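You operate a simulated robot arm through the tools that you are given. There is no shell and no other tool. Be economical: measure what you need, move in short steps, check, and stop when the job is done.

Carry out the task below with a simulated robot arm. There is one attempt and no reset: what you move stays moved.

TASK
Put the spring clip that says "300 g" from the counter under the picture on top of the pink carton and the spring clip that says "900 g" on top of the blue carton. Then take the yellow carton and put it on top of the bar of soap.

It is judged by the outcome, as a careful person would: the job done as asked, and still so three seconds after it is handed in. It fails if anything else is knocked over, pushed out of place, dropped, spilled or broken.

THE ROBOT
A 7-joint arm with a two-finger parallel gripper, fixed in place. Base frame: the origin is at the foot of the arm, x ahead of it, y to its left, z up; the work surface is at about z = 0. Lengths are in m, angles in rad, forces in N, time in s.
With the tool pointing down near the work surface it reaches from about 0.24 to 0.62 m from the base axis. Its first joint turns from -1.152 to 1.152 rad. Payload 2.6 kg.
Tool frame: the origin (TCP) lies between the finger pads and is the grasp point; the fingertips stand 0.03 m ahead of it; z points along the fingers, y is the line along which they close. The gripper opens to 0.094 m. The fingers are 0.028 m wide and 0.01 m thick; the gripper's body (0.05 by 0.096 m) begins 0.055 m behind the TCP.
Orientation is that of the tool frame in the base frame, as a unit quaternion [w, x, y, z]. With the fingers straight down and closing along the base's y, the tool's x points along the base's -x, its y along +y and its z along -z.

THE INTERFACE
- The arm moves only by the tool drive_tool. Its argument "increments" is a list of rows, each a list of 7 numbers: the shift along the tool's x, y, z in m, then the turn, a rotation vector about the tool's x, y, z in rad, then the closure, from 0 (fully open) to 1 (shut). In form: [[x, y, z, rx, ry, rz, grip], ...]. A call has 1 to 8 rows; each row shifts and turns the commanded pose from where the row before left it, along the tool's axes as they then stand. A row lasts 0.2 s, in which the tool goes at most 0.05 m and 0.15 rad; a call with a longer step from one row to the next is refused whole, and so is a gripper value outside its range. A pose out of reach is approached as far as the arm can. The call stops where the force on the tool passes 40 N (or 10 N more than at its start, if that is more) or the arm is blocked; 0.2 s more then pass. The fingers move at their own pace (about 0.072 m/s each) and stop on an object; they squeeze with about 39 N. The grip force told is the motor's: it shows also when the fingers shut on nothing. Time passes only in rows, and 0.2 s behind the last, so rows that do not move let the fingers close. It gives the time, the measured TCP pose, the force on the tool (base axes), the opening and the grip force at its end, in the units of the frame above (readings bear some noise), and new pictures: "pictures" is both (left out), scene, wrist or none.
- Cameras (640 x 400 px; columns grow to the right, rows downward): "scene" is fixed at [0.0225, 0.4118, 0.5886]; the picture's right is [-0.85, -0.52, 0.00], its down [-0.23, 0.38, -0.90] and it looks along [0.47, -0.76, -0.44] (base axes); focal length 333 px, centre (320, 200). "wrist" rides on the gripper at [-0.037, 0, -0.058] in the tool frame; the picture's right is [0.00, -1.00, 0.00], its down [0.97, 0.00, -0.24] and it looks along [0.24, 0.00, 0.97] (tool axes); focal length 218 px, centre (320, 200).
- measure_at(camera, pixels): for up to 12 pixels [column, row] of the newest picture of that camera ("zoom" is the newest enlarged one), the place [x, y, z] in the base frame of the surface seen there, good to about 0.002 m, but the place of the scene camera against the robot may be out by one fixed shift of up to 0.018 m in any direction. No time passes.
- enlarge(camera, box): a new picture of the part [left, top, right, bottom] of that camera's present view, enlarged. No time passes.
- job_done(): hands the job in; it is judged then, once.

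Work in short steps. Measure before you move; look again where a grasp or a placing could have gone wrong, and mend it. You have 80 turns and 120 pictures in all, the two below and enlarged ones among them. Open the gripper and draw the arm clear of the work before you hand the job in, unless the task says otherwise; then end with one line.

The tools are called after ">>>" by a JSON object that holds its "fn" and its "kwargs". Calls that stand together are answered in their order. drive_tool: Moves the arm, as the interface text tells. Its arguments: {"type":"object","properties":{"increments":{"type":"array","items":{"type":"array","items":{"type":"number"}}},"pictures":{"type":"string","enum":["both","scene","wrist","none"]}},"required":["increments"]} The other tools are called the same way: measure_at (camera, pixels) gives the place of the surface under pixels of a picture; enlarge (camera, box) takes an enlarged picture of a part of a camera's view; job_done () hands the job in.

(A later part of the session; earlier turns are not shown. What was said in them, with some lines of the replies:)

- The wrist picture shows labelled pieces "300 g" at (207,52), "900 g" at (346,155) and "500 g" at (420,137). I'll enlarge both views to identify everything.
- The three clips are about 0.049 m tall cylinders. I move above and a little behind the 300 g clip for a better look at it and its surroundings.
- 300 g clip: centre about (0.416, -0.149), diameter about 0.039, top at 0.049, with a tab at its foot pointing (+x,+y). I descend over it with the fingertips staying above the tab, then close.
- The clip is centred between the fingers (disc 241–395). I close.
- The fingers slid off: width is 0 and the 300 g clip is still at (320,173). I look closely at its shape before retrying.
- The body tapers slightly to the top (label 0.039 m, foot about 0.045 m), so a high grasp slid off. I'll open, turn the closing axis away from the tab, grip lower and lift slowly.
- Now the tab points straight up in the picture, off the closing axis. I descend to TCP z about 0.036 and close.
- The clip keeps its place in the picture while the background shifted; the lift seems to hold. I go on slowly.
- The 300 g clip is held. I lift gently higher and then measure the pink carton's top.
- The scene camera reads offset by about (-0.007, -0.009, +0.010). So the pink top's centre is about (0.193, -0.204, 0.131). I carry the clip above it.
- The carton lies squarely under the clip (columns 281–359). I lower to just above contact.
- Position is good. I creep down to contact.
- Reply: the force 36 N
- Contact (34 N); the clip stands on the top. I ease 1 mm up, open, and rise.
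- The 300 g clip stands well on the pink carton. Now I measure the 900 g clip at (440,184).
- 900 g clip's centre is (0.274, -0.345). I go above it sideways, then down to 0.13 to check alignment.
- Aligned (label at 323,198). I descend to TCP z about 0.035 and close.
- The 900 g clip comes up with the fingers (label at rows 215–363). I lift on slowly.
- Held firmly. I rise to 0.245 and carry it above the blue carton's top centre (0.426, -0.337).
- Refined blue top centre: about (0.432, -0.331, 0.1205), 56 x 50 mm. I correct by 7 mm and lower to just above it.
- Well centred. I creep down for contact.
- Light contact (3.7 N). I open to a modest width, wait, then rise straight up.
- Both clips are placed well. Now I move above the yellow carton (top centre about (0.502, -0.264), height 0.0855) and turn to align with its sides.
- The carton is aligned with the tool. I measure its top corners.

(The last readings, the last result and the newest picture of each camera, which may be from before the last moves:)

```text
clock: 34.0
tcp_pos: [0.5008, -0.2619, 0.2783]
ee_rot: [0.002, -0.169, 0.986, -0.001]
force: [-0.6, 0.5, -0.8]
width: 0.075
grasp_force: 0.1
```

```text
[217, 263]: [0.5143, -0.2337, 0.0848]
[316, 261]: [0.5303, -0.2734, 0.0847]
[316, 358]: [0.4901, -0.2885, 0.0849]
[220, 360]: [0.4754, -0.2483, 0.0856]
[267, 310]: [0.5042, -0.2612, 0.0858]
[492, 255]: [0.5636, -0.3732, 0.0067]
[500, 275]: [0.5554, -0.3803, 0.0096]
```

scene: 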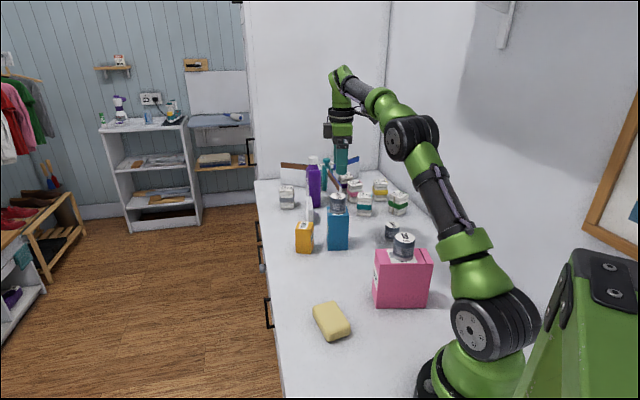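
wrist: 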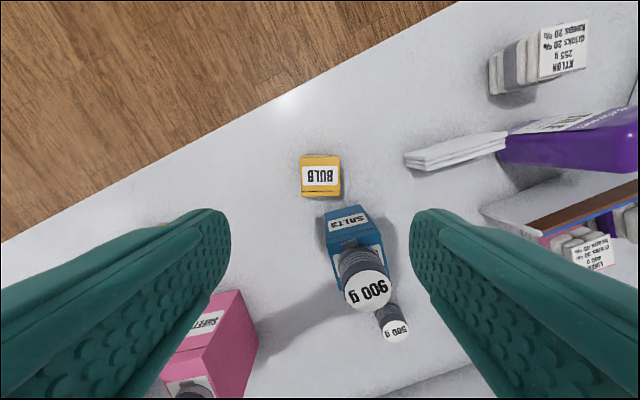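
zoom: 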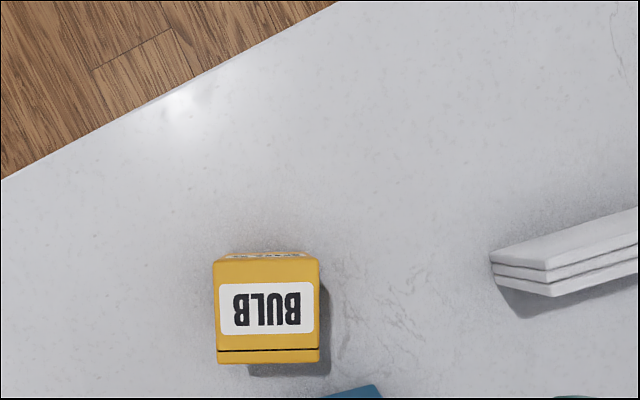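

Top centre (0.5025, -0.261), about 44 mm square. I trim the yaw and descend around it to TCP z about 0.05.

>>> {"fn": "drive_tool", "kwargs": {"increments": [[-0.002, 0.0003, 0.03, 0, 0, -0.04, 0.2], [0, 0, 0.045, 0, 0, 0, 0.2], [0, 0, 0.045, 0, 0, 0, 0.2], [0, 0, 0.035, 0, 0, 0, 0.2], [0, 0, 0, 0, 0, 0, 0.2]]}}

```text
clock: 35.2
tcp_pos: [0.5032, -0.2633, 0.1237]
ee_rot: [0.001, -0.188, 0.982, 0.0]
force: [0.0, -0.7, 0.0]
width: 0.0751
grasp_force: 0.1
```

scene: 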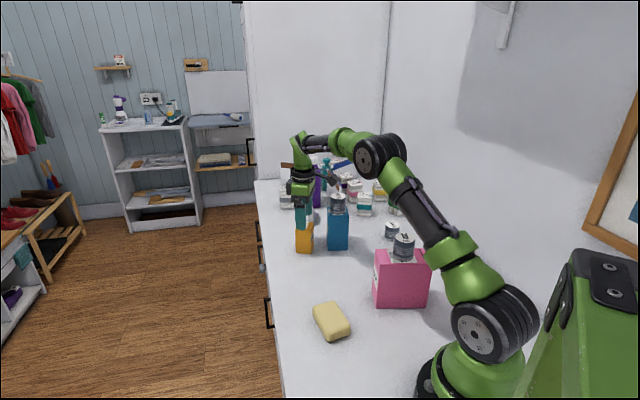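
wrist: 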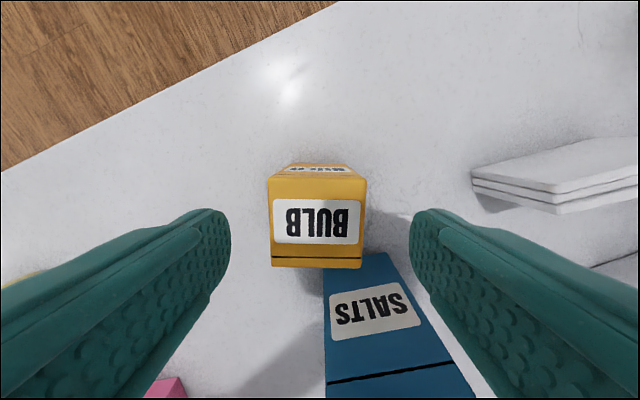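

Centred. I descend on to z about 0.055.

>>> {"fn": "drive_tool", "kwargs": {"increments": [[0, 0, 0.03, 0, 0, 0, 0.2], [0, 0, 0.025, 0, 0, 0, 0.2], [0, 0, 0.013, 0, 0, 0, 0.2], [0, 0, 0, 0, 0, 0, 0.2]]}}

```text
clock: 36.2
tcp_pos: [0.5027, -0.2633, 0.0573]
ee_rot: [0.0, -0.188, 0.982, 0.0]
force: [0.2, -0.9, -0.2]
width: 0.0751
grasp_force: 0.1
```

scene: 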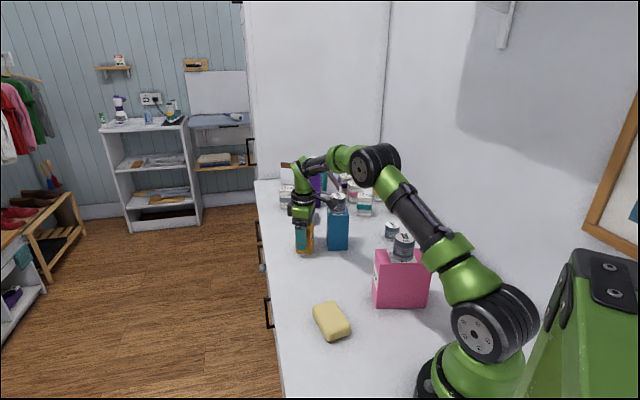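
wrist: 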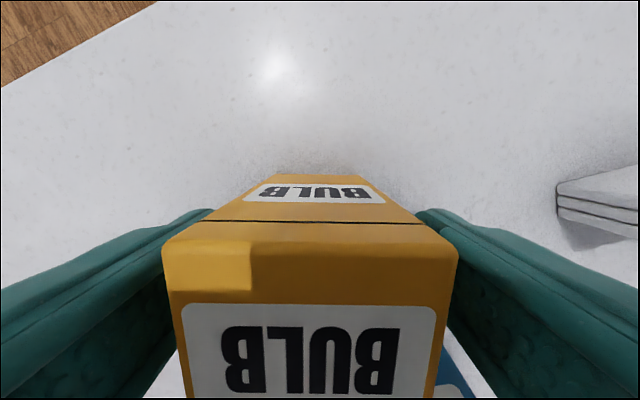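

Centred (163–458). I go 6 mm lower and close, then lift slightly.

>>> {"fn": "drive_tool", "kwargs": {"increments": [[0, 0, 0.006, 0, 0, 0, 0.2], [0, 0, 0, 0, 0, 0, 0.5], [0, 0, 0, 0, 0, 0, 1], [0, 0, 0, 0, 0, 0, 1], [0, 0, 0, 0, 0, 0, 1], [0, 0, -0.004, 0, 0, 0, 1], [0, 0, -0.008, 0, 0, 0, 1], [0, 0, 0, 0, 0, 0, 1]]}}

```text
clock: 38.0
tcp_pos: [0.5015, -0.2637, 0.0622]
ee_rot: [0.0, -0.189, 0.982, 0.0]
force: [-0.1, -0.4, -0.7]
width: 0.0493
grasp_force: 38.8
```

scene: 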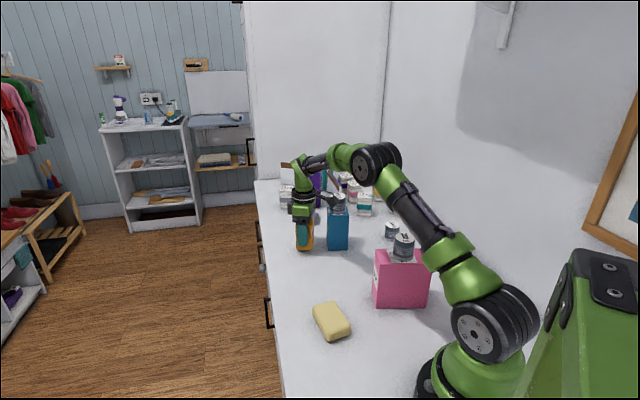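
wrist: 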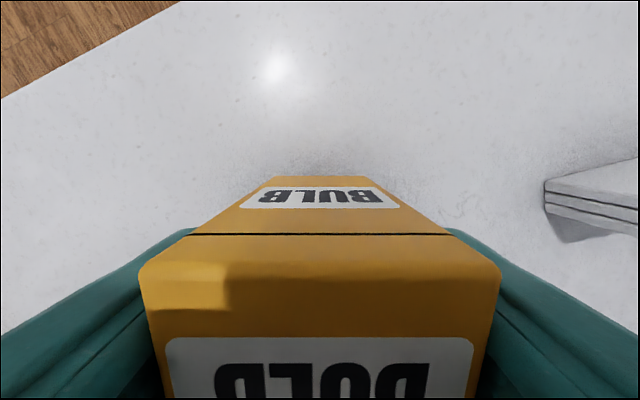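

The yellow carton is held (width 0.049). I lift it gently.

>>> {"fn": "drive_tool", "kwargs": {"increments": [[0, 0, -0.012, 0, 0, 0, 1], [0, 0, -0.02, 0, 0, 0, 1], [0, 0, -0.025, 0, 0, 0, 1], [0, 0, -0.025, 0, 0, 0, 1], [0, 0, -0.025, 0, 0, 0, 1], [0, 0, -0.02, 0, 0, 0, 1], [0, 0, -0.01, 0, 0, 0, 1], [0, 0, 0, 0, 0, 0, 1]]}}

>>> {"fn": "enlarge", "kwargs": {"camera": "scene", "box": [300, 290, 364, 350]}}

```text
clock: 39.8
tcp_pos: [0.5017, -0.263, 0.201]
ee_rot: [0.0, -0.189, 0.982, 0.0]
force: [-0.4, 0.6, -0.8]
width: 0.0494
grasp_force: 38.9
```

scene: 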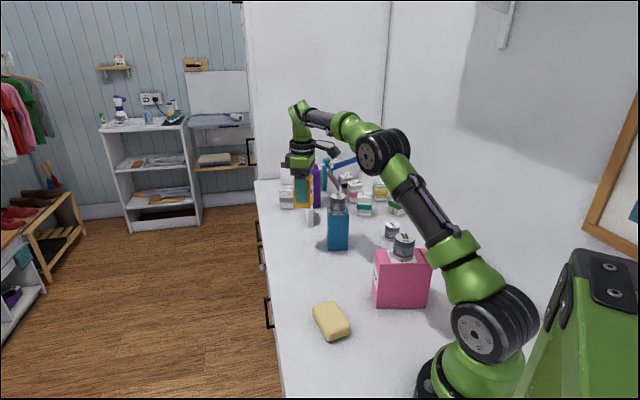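
wrist: 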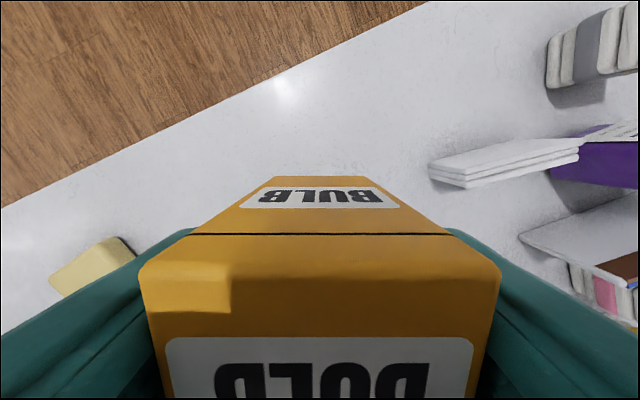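

```text
6.67 times, centred on (332, 320) of scene
```

zoom: 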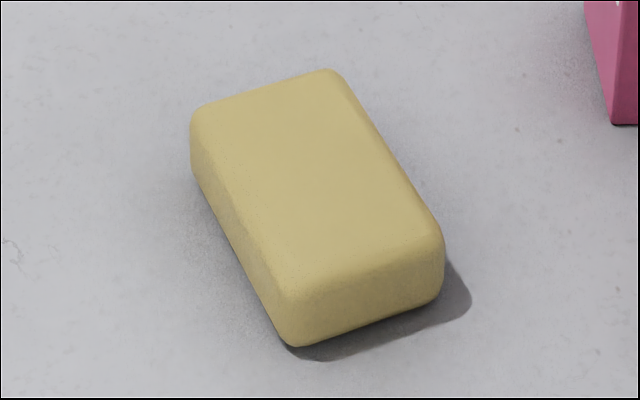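

>>> {"fn": "measure_at", "kwargs": {"camera": "zoom", "pixels": [[205, 108], [330, 76], [428, 232], [292, 278], [315, 172], [260, 130], [360, 215], [250, 190], [375, 150]]}}

```text
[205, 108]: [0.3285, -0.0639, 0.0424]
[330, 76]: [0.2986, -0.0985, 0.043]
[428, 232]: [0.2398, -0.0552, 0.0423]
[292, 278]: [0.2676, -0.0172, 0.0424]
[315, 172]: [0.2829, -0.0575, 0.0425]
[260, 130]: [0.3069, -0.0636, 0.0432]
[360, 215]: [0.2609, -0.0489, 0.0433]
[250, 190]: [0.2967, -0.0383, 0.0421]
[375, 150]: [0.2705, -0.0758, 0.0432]
```

Soap: centre about (0.291, -0.051), top z about 0.0325, long axis along (0.8, -0.6). I carry the carton over it at height, then rotate to align.

>>> {"fn": "drive_tool", "kwargs": {"increments": [[0.0094, 0.022, 0, 0, 0, 0, 1], [0.0164, 0.0385, 0, 0, 0, 0, 1], [0.0175, 0.0412, 0, 0, 0, 0, 1], [0.0175, 0.0412, 0, 0, 0, 0, 1], [0.0175, 0.0412, 0, 0, 0, 0, 1], [0.0164, 0.0385, 0, 0, 0, 0, 1], [0.014, 0.033, 0, 0, 0, 0, 1], [0.0082, 0.0192, 0, 0, 0, 0, 1]], "pictures": "none"}}

>>> {"fn": "drive_tool", "kwargs": {"increments": [[0, 0, 0, 0, 0, -0.1, 1], [0, 0, 0, 0, 0, -0.13, 1], [0, 0, 0, 0, 0, -0.13, 1], [0, 0, 0, 0, 0, -0.12, 1], [0, 0, 0, 0, 0, -0.07, 1], [0, 0, 0, 0, 0, 0, 1]]}}

```text
clock: 41.6
tcp_pos: [0.2911, -0.0511, 0.2009]
ee_rot: [0.0, -0.188, 0.982, 0.0]
force: [-0.5, -0.3, -0.2]
width: 0.0497
grasp_force: 39.0
```

```text
clock: 43.0
tcp_pos: [0.2923, -0.0516, 0.2016]
ee_rot: [-0.001, -0.448, 0.894, 0.0]
force: [0.3, 0.1, -0.7]
width: 0.0494
grasp_force: 39.7
```

scene: 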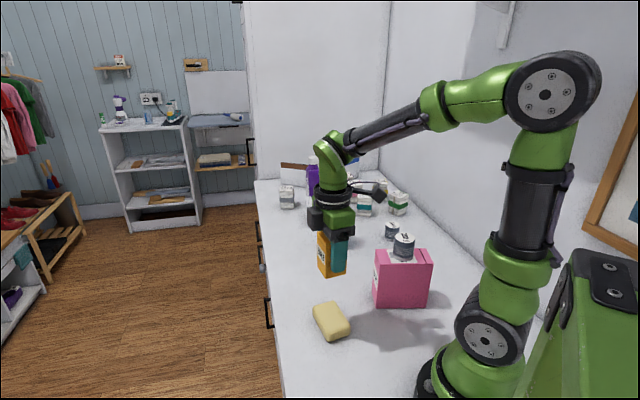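
wrist: 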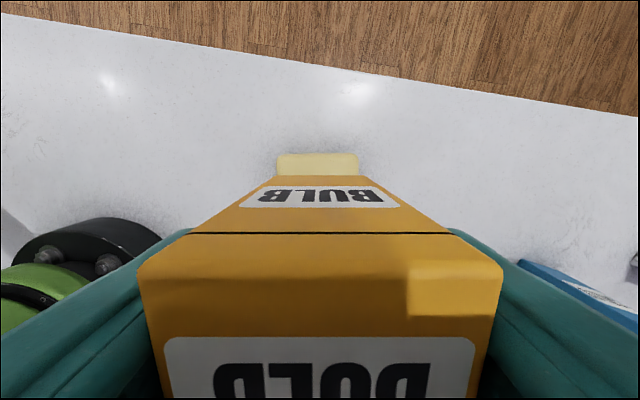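

Aligned (soap at columns 277–358 beneath). I lower to just above it.

>>> {"fn": "drive_tool", "kwargs": {"increments": [[0, 0, 0.015, 0, 0, 0, 1], [0, 0, 0.025, 0, 0, 0, 1], [0, 0, 0.03, 0, 0, 0, 1], [0, 0, 0.02, 0, 0, 0, 1], [0, 0, 0.012, 0, 0, 0, 1], [0, 0, 0.005, 0, 0, 0, 1], [0, 0, 0, 0, 0, 0, 1]]}}

>>> {"fn": "enlarge", "kwargs": {"camera": "scene", "box": [280, 255, 392, 355]}}

```text
clock: 44.6
tcp_pos: [0.2916, -0.0511, 0.0933]
ee_rot: [0.0, -0.448, 0.894, 0.0]
force: [0.6, -0.3, -0.8]
width: 0.0494
grasp_force: 39.0
```

scene: 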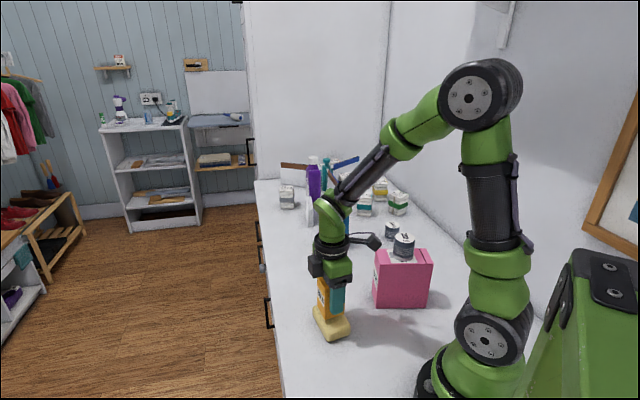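
wrist: 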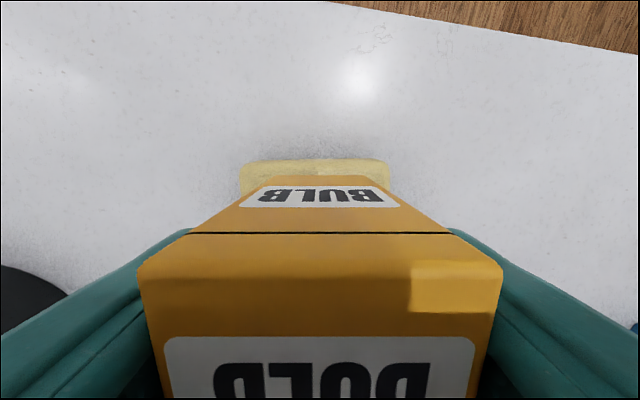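

```text
4.00 times, centred on (336, 305) of scene
```

zoom: 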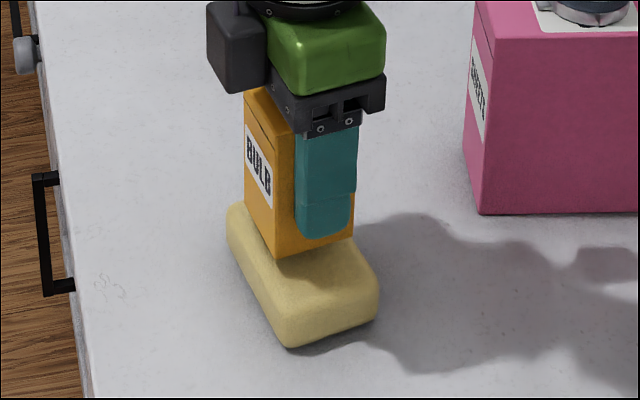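

The carton hovers about 10 mm above the soap's centre. I creep down.

>>> {"fn": "drive_tool", "kwargs": {"increments": [[0, 0, 0.004, 0, 0, 0, 1], [0, 0, 0.002, 0, 0, 0, 1], [0, 0, 0.0015, 0, 0, 0, 1], [0, 0, 0, 0, 0, 0, 1]], "pictures": "none"}}

```text
clock: 45.6
tcp_pos: [0.2915, -0.0503, 0.0852]
ee_rot: [0.0, -0.448, 0.894, -0.001]
force: [-1.3, 0.5, -0.8]
width: 0.0497
grasp_force: 38.7
```

>>> {"fn": "drive_tool", "kwargs": {"increments": [[0, 0, 0.001, 0, 0, 0, 1], [0, 0, 0.0005, 0, 0, 0, 1], [0, 0, 0, 0, 0, 0, 1]], "pictures": "none"}}

```text
clock: 46.4
tcp_pos: [0.2915, -0.0515, 0.085]
ee_rot: [0.0, -0.449, 0.894, 0.0]
force: [-0.3, 0.0, -0.4]
width: 0.0494
grasp_force: 38.9
```

>>> {"fn": "drive_tool", "kwargs": {"increments": [[0, 0, 0.001, 0, 0, 0, 1], [0, 0, 0, 0, 0, 0, 1]], "pictures": "none"}}

```text
clock: 47.0
tcp_pos: [0.2915, -0.0512, 0.0836]
ee_rot: [0.0, -0.448, 0.894, 0.0]
force: [-0.1, 0.4, 0.0]
width: 0.0496
grasp_force: 39.4
```

>>> {"fn": "drive_tool", "kwargs": {"increments": [[0, 0, 0.001, 0, 0, 0, 1], [0, 0, 0, 0, 0, 0, 1]], "pictures": "scene"}}

>>> {"fn": "enlarge", "kwargs": {"camera": "scene", "box": [300, 290, 364, 350]}}

```text
clock: 47.6
tcp_pos: [0.2923, -0.0517, 0.0825]
ee_rot: [0.0, -0.449, 0.894, 0.0]
force: [-0.6, -0.8, -0.5]
width: 0.0496
grasp_force: 38.8
```

scene: 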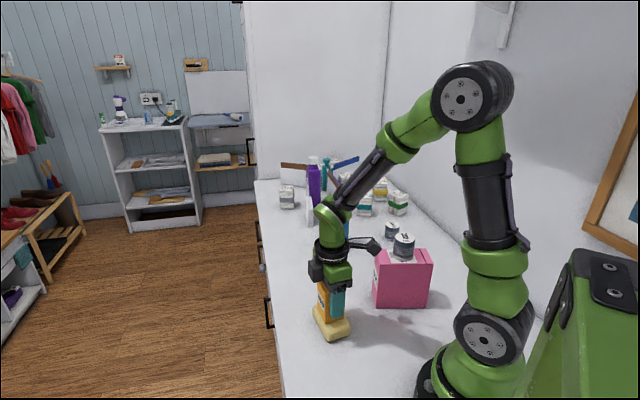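

```text
6.67 times, centred on (332, 320) of scene
```

zoom: 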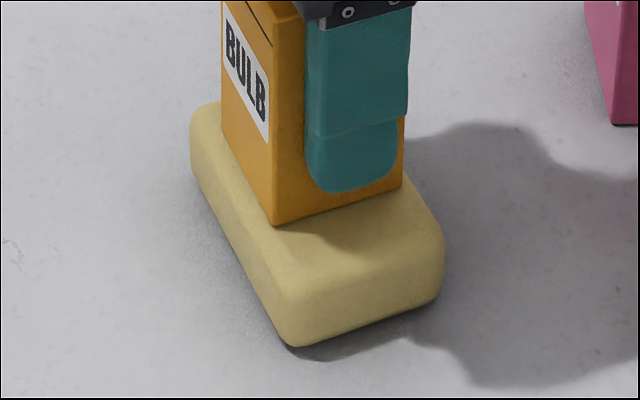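

Very near contact and well seated over the soap. One more millimetre or two.

>>> {"fn": "drive_tool", "kwargs": {"increments": [[0, 0, 0.001, 0, 0, 0, 1], [0, 0, 0, 0, 0, 0, 1]], "pictures": "none"}}

```text
clock: 48.2
tcp_pos: [0.291, -0.0509, 0.0827]
ee_rot: [0.0, -0.448, 0.894, 0.0]
force: [-9.2, 2.1, 24.1]
width: 0.0494
grasp_force: 38.6
```

Contact (24 N). I ease back half a millimetre, open and rise.

>>> {"fn": "drive_tool", "kwargs": {"increments": [[0, 0, -0.0007, 0, 0, 0, 1], [0, 0, 0, 0, 0, 0, 0.4], [0, 0, 0, 0, 0, 0, 0.2], [0, 0, 0, 0, 0, 0, 0.2], [0, 0, -0.02, 0, 0, 0, 0.2], [0, 0, -0.035, 0, 0, 0, 0.2], [0, 0, -0.045, 0, 0, 0, 0.2], [0, 0, -0.045, 0, 0, 0, 0.2]]}}

>>> {"fn": "enlarge", "kwargs": {"camera": "scene", "box": [280, 255, 392, 355]}}

```text
clock: 50.0
tcp_pos: [0.2898, -0.0488, 0.2257]
ee_rot: [0.0, -0.448, 0.894, 0.001]
force: [0.4, -0.4, -0.1]
width: 0.0754
grasp_force: 0.0
```

scene: 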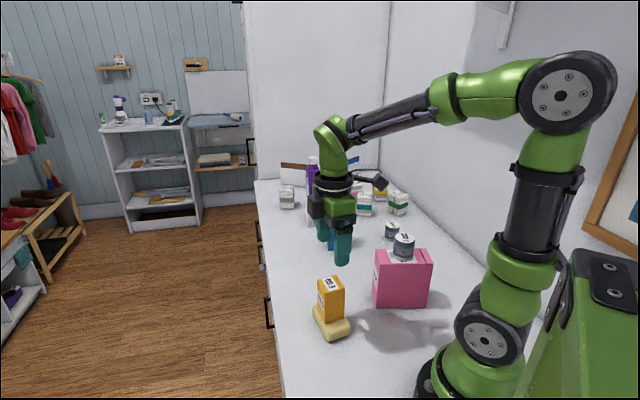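
wrist: 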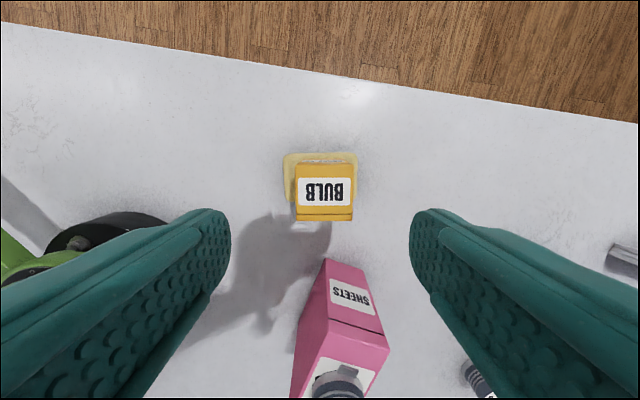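

```text
4.00 times, centred on (336, 305) of scene
```

zoom: 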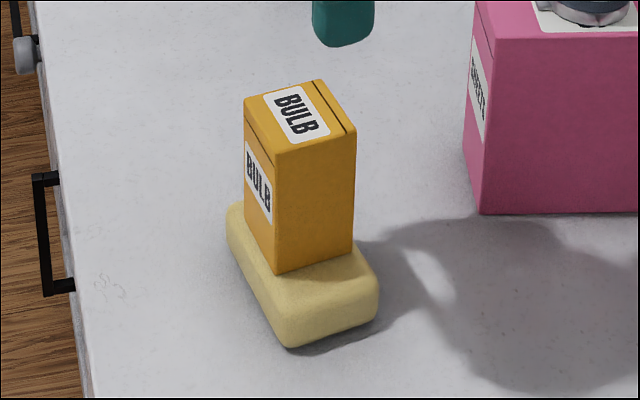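

The carton stands upright on the soap. I draw the arm further up and check everything once more.

>>> {"fn": "drive_tool", "kwargs": {"increments": [[0, 0, -0.04, 0, 0, 0, 0], [0, 0, -0.04, 0, 0, 0, 0], [0, 0, -0.03, 0, 0, 0, 0], [0, 0, 0, 0, 0, 0, 0], [0, 0, 0, 0, 0, 0, 0]]}}

>>> {"fn": "enlarge", "kwargs": {"camera": "scene", "box": [250, 150, 450, 350]}}

```text
clock: 51.2
tcp_pos: [0.292, -0.0507, 0.3359]
ee_rot: [0.0, -0.448, 0.894, 0.0]
force: [0.2, -0.5, -0.3]
width: 0.094
grasp_force: 0.1
```

scene: 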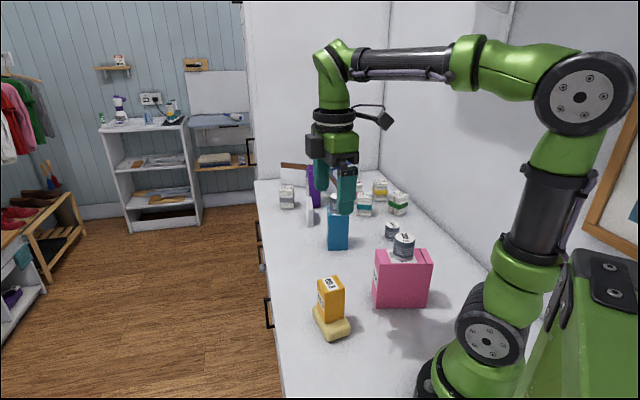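
wrist: 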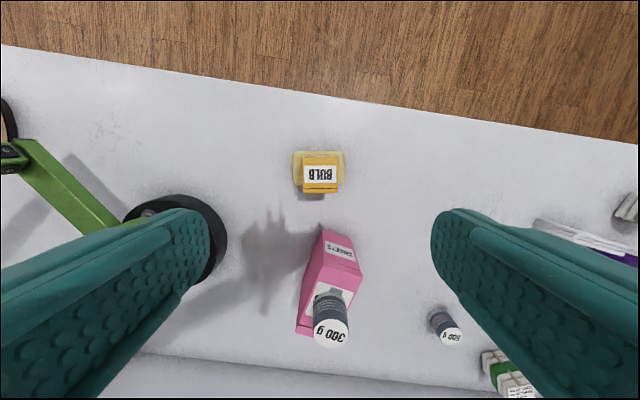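

```text
2.00 times, centred on (350, 250) of scene
```

zoom: 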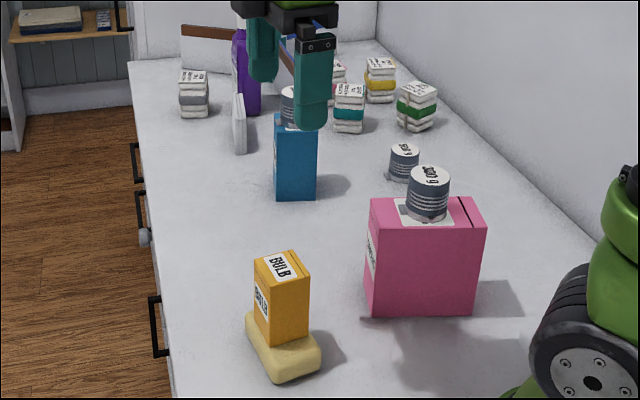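

All is in place, the gripper is open and clear; I hand in.

>>> {"fn": "job_done", "kwargs": {}}

```text
The job is handed in.
```

The 300 g clip is on top of the pink carton, the 900 g clip is on top of the blue carton, and the yellow carton is upright on the soap. My first grip on the 300 g clip slipped off, but the clip did not move and the second grip held. Nothing else was disturbed.
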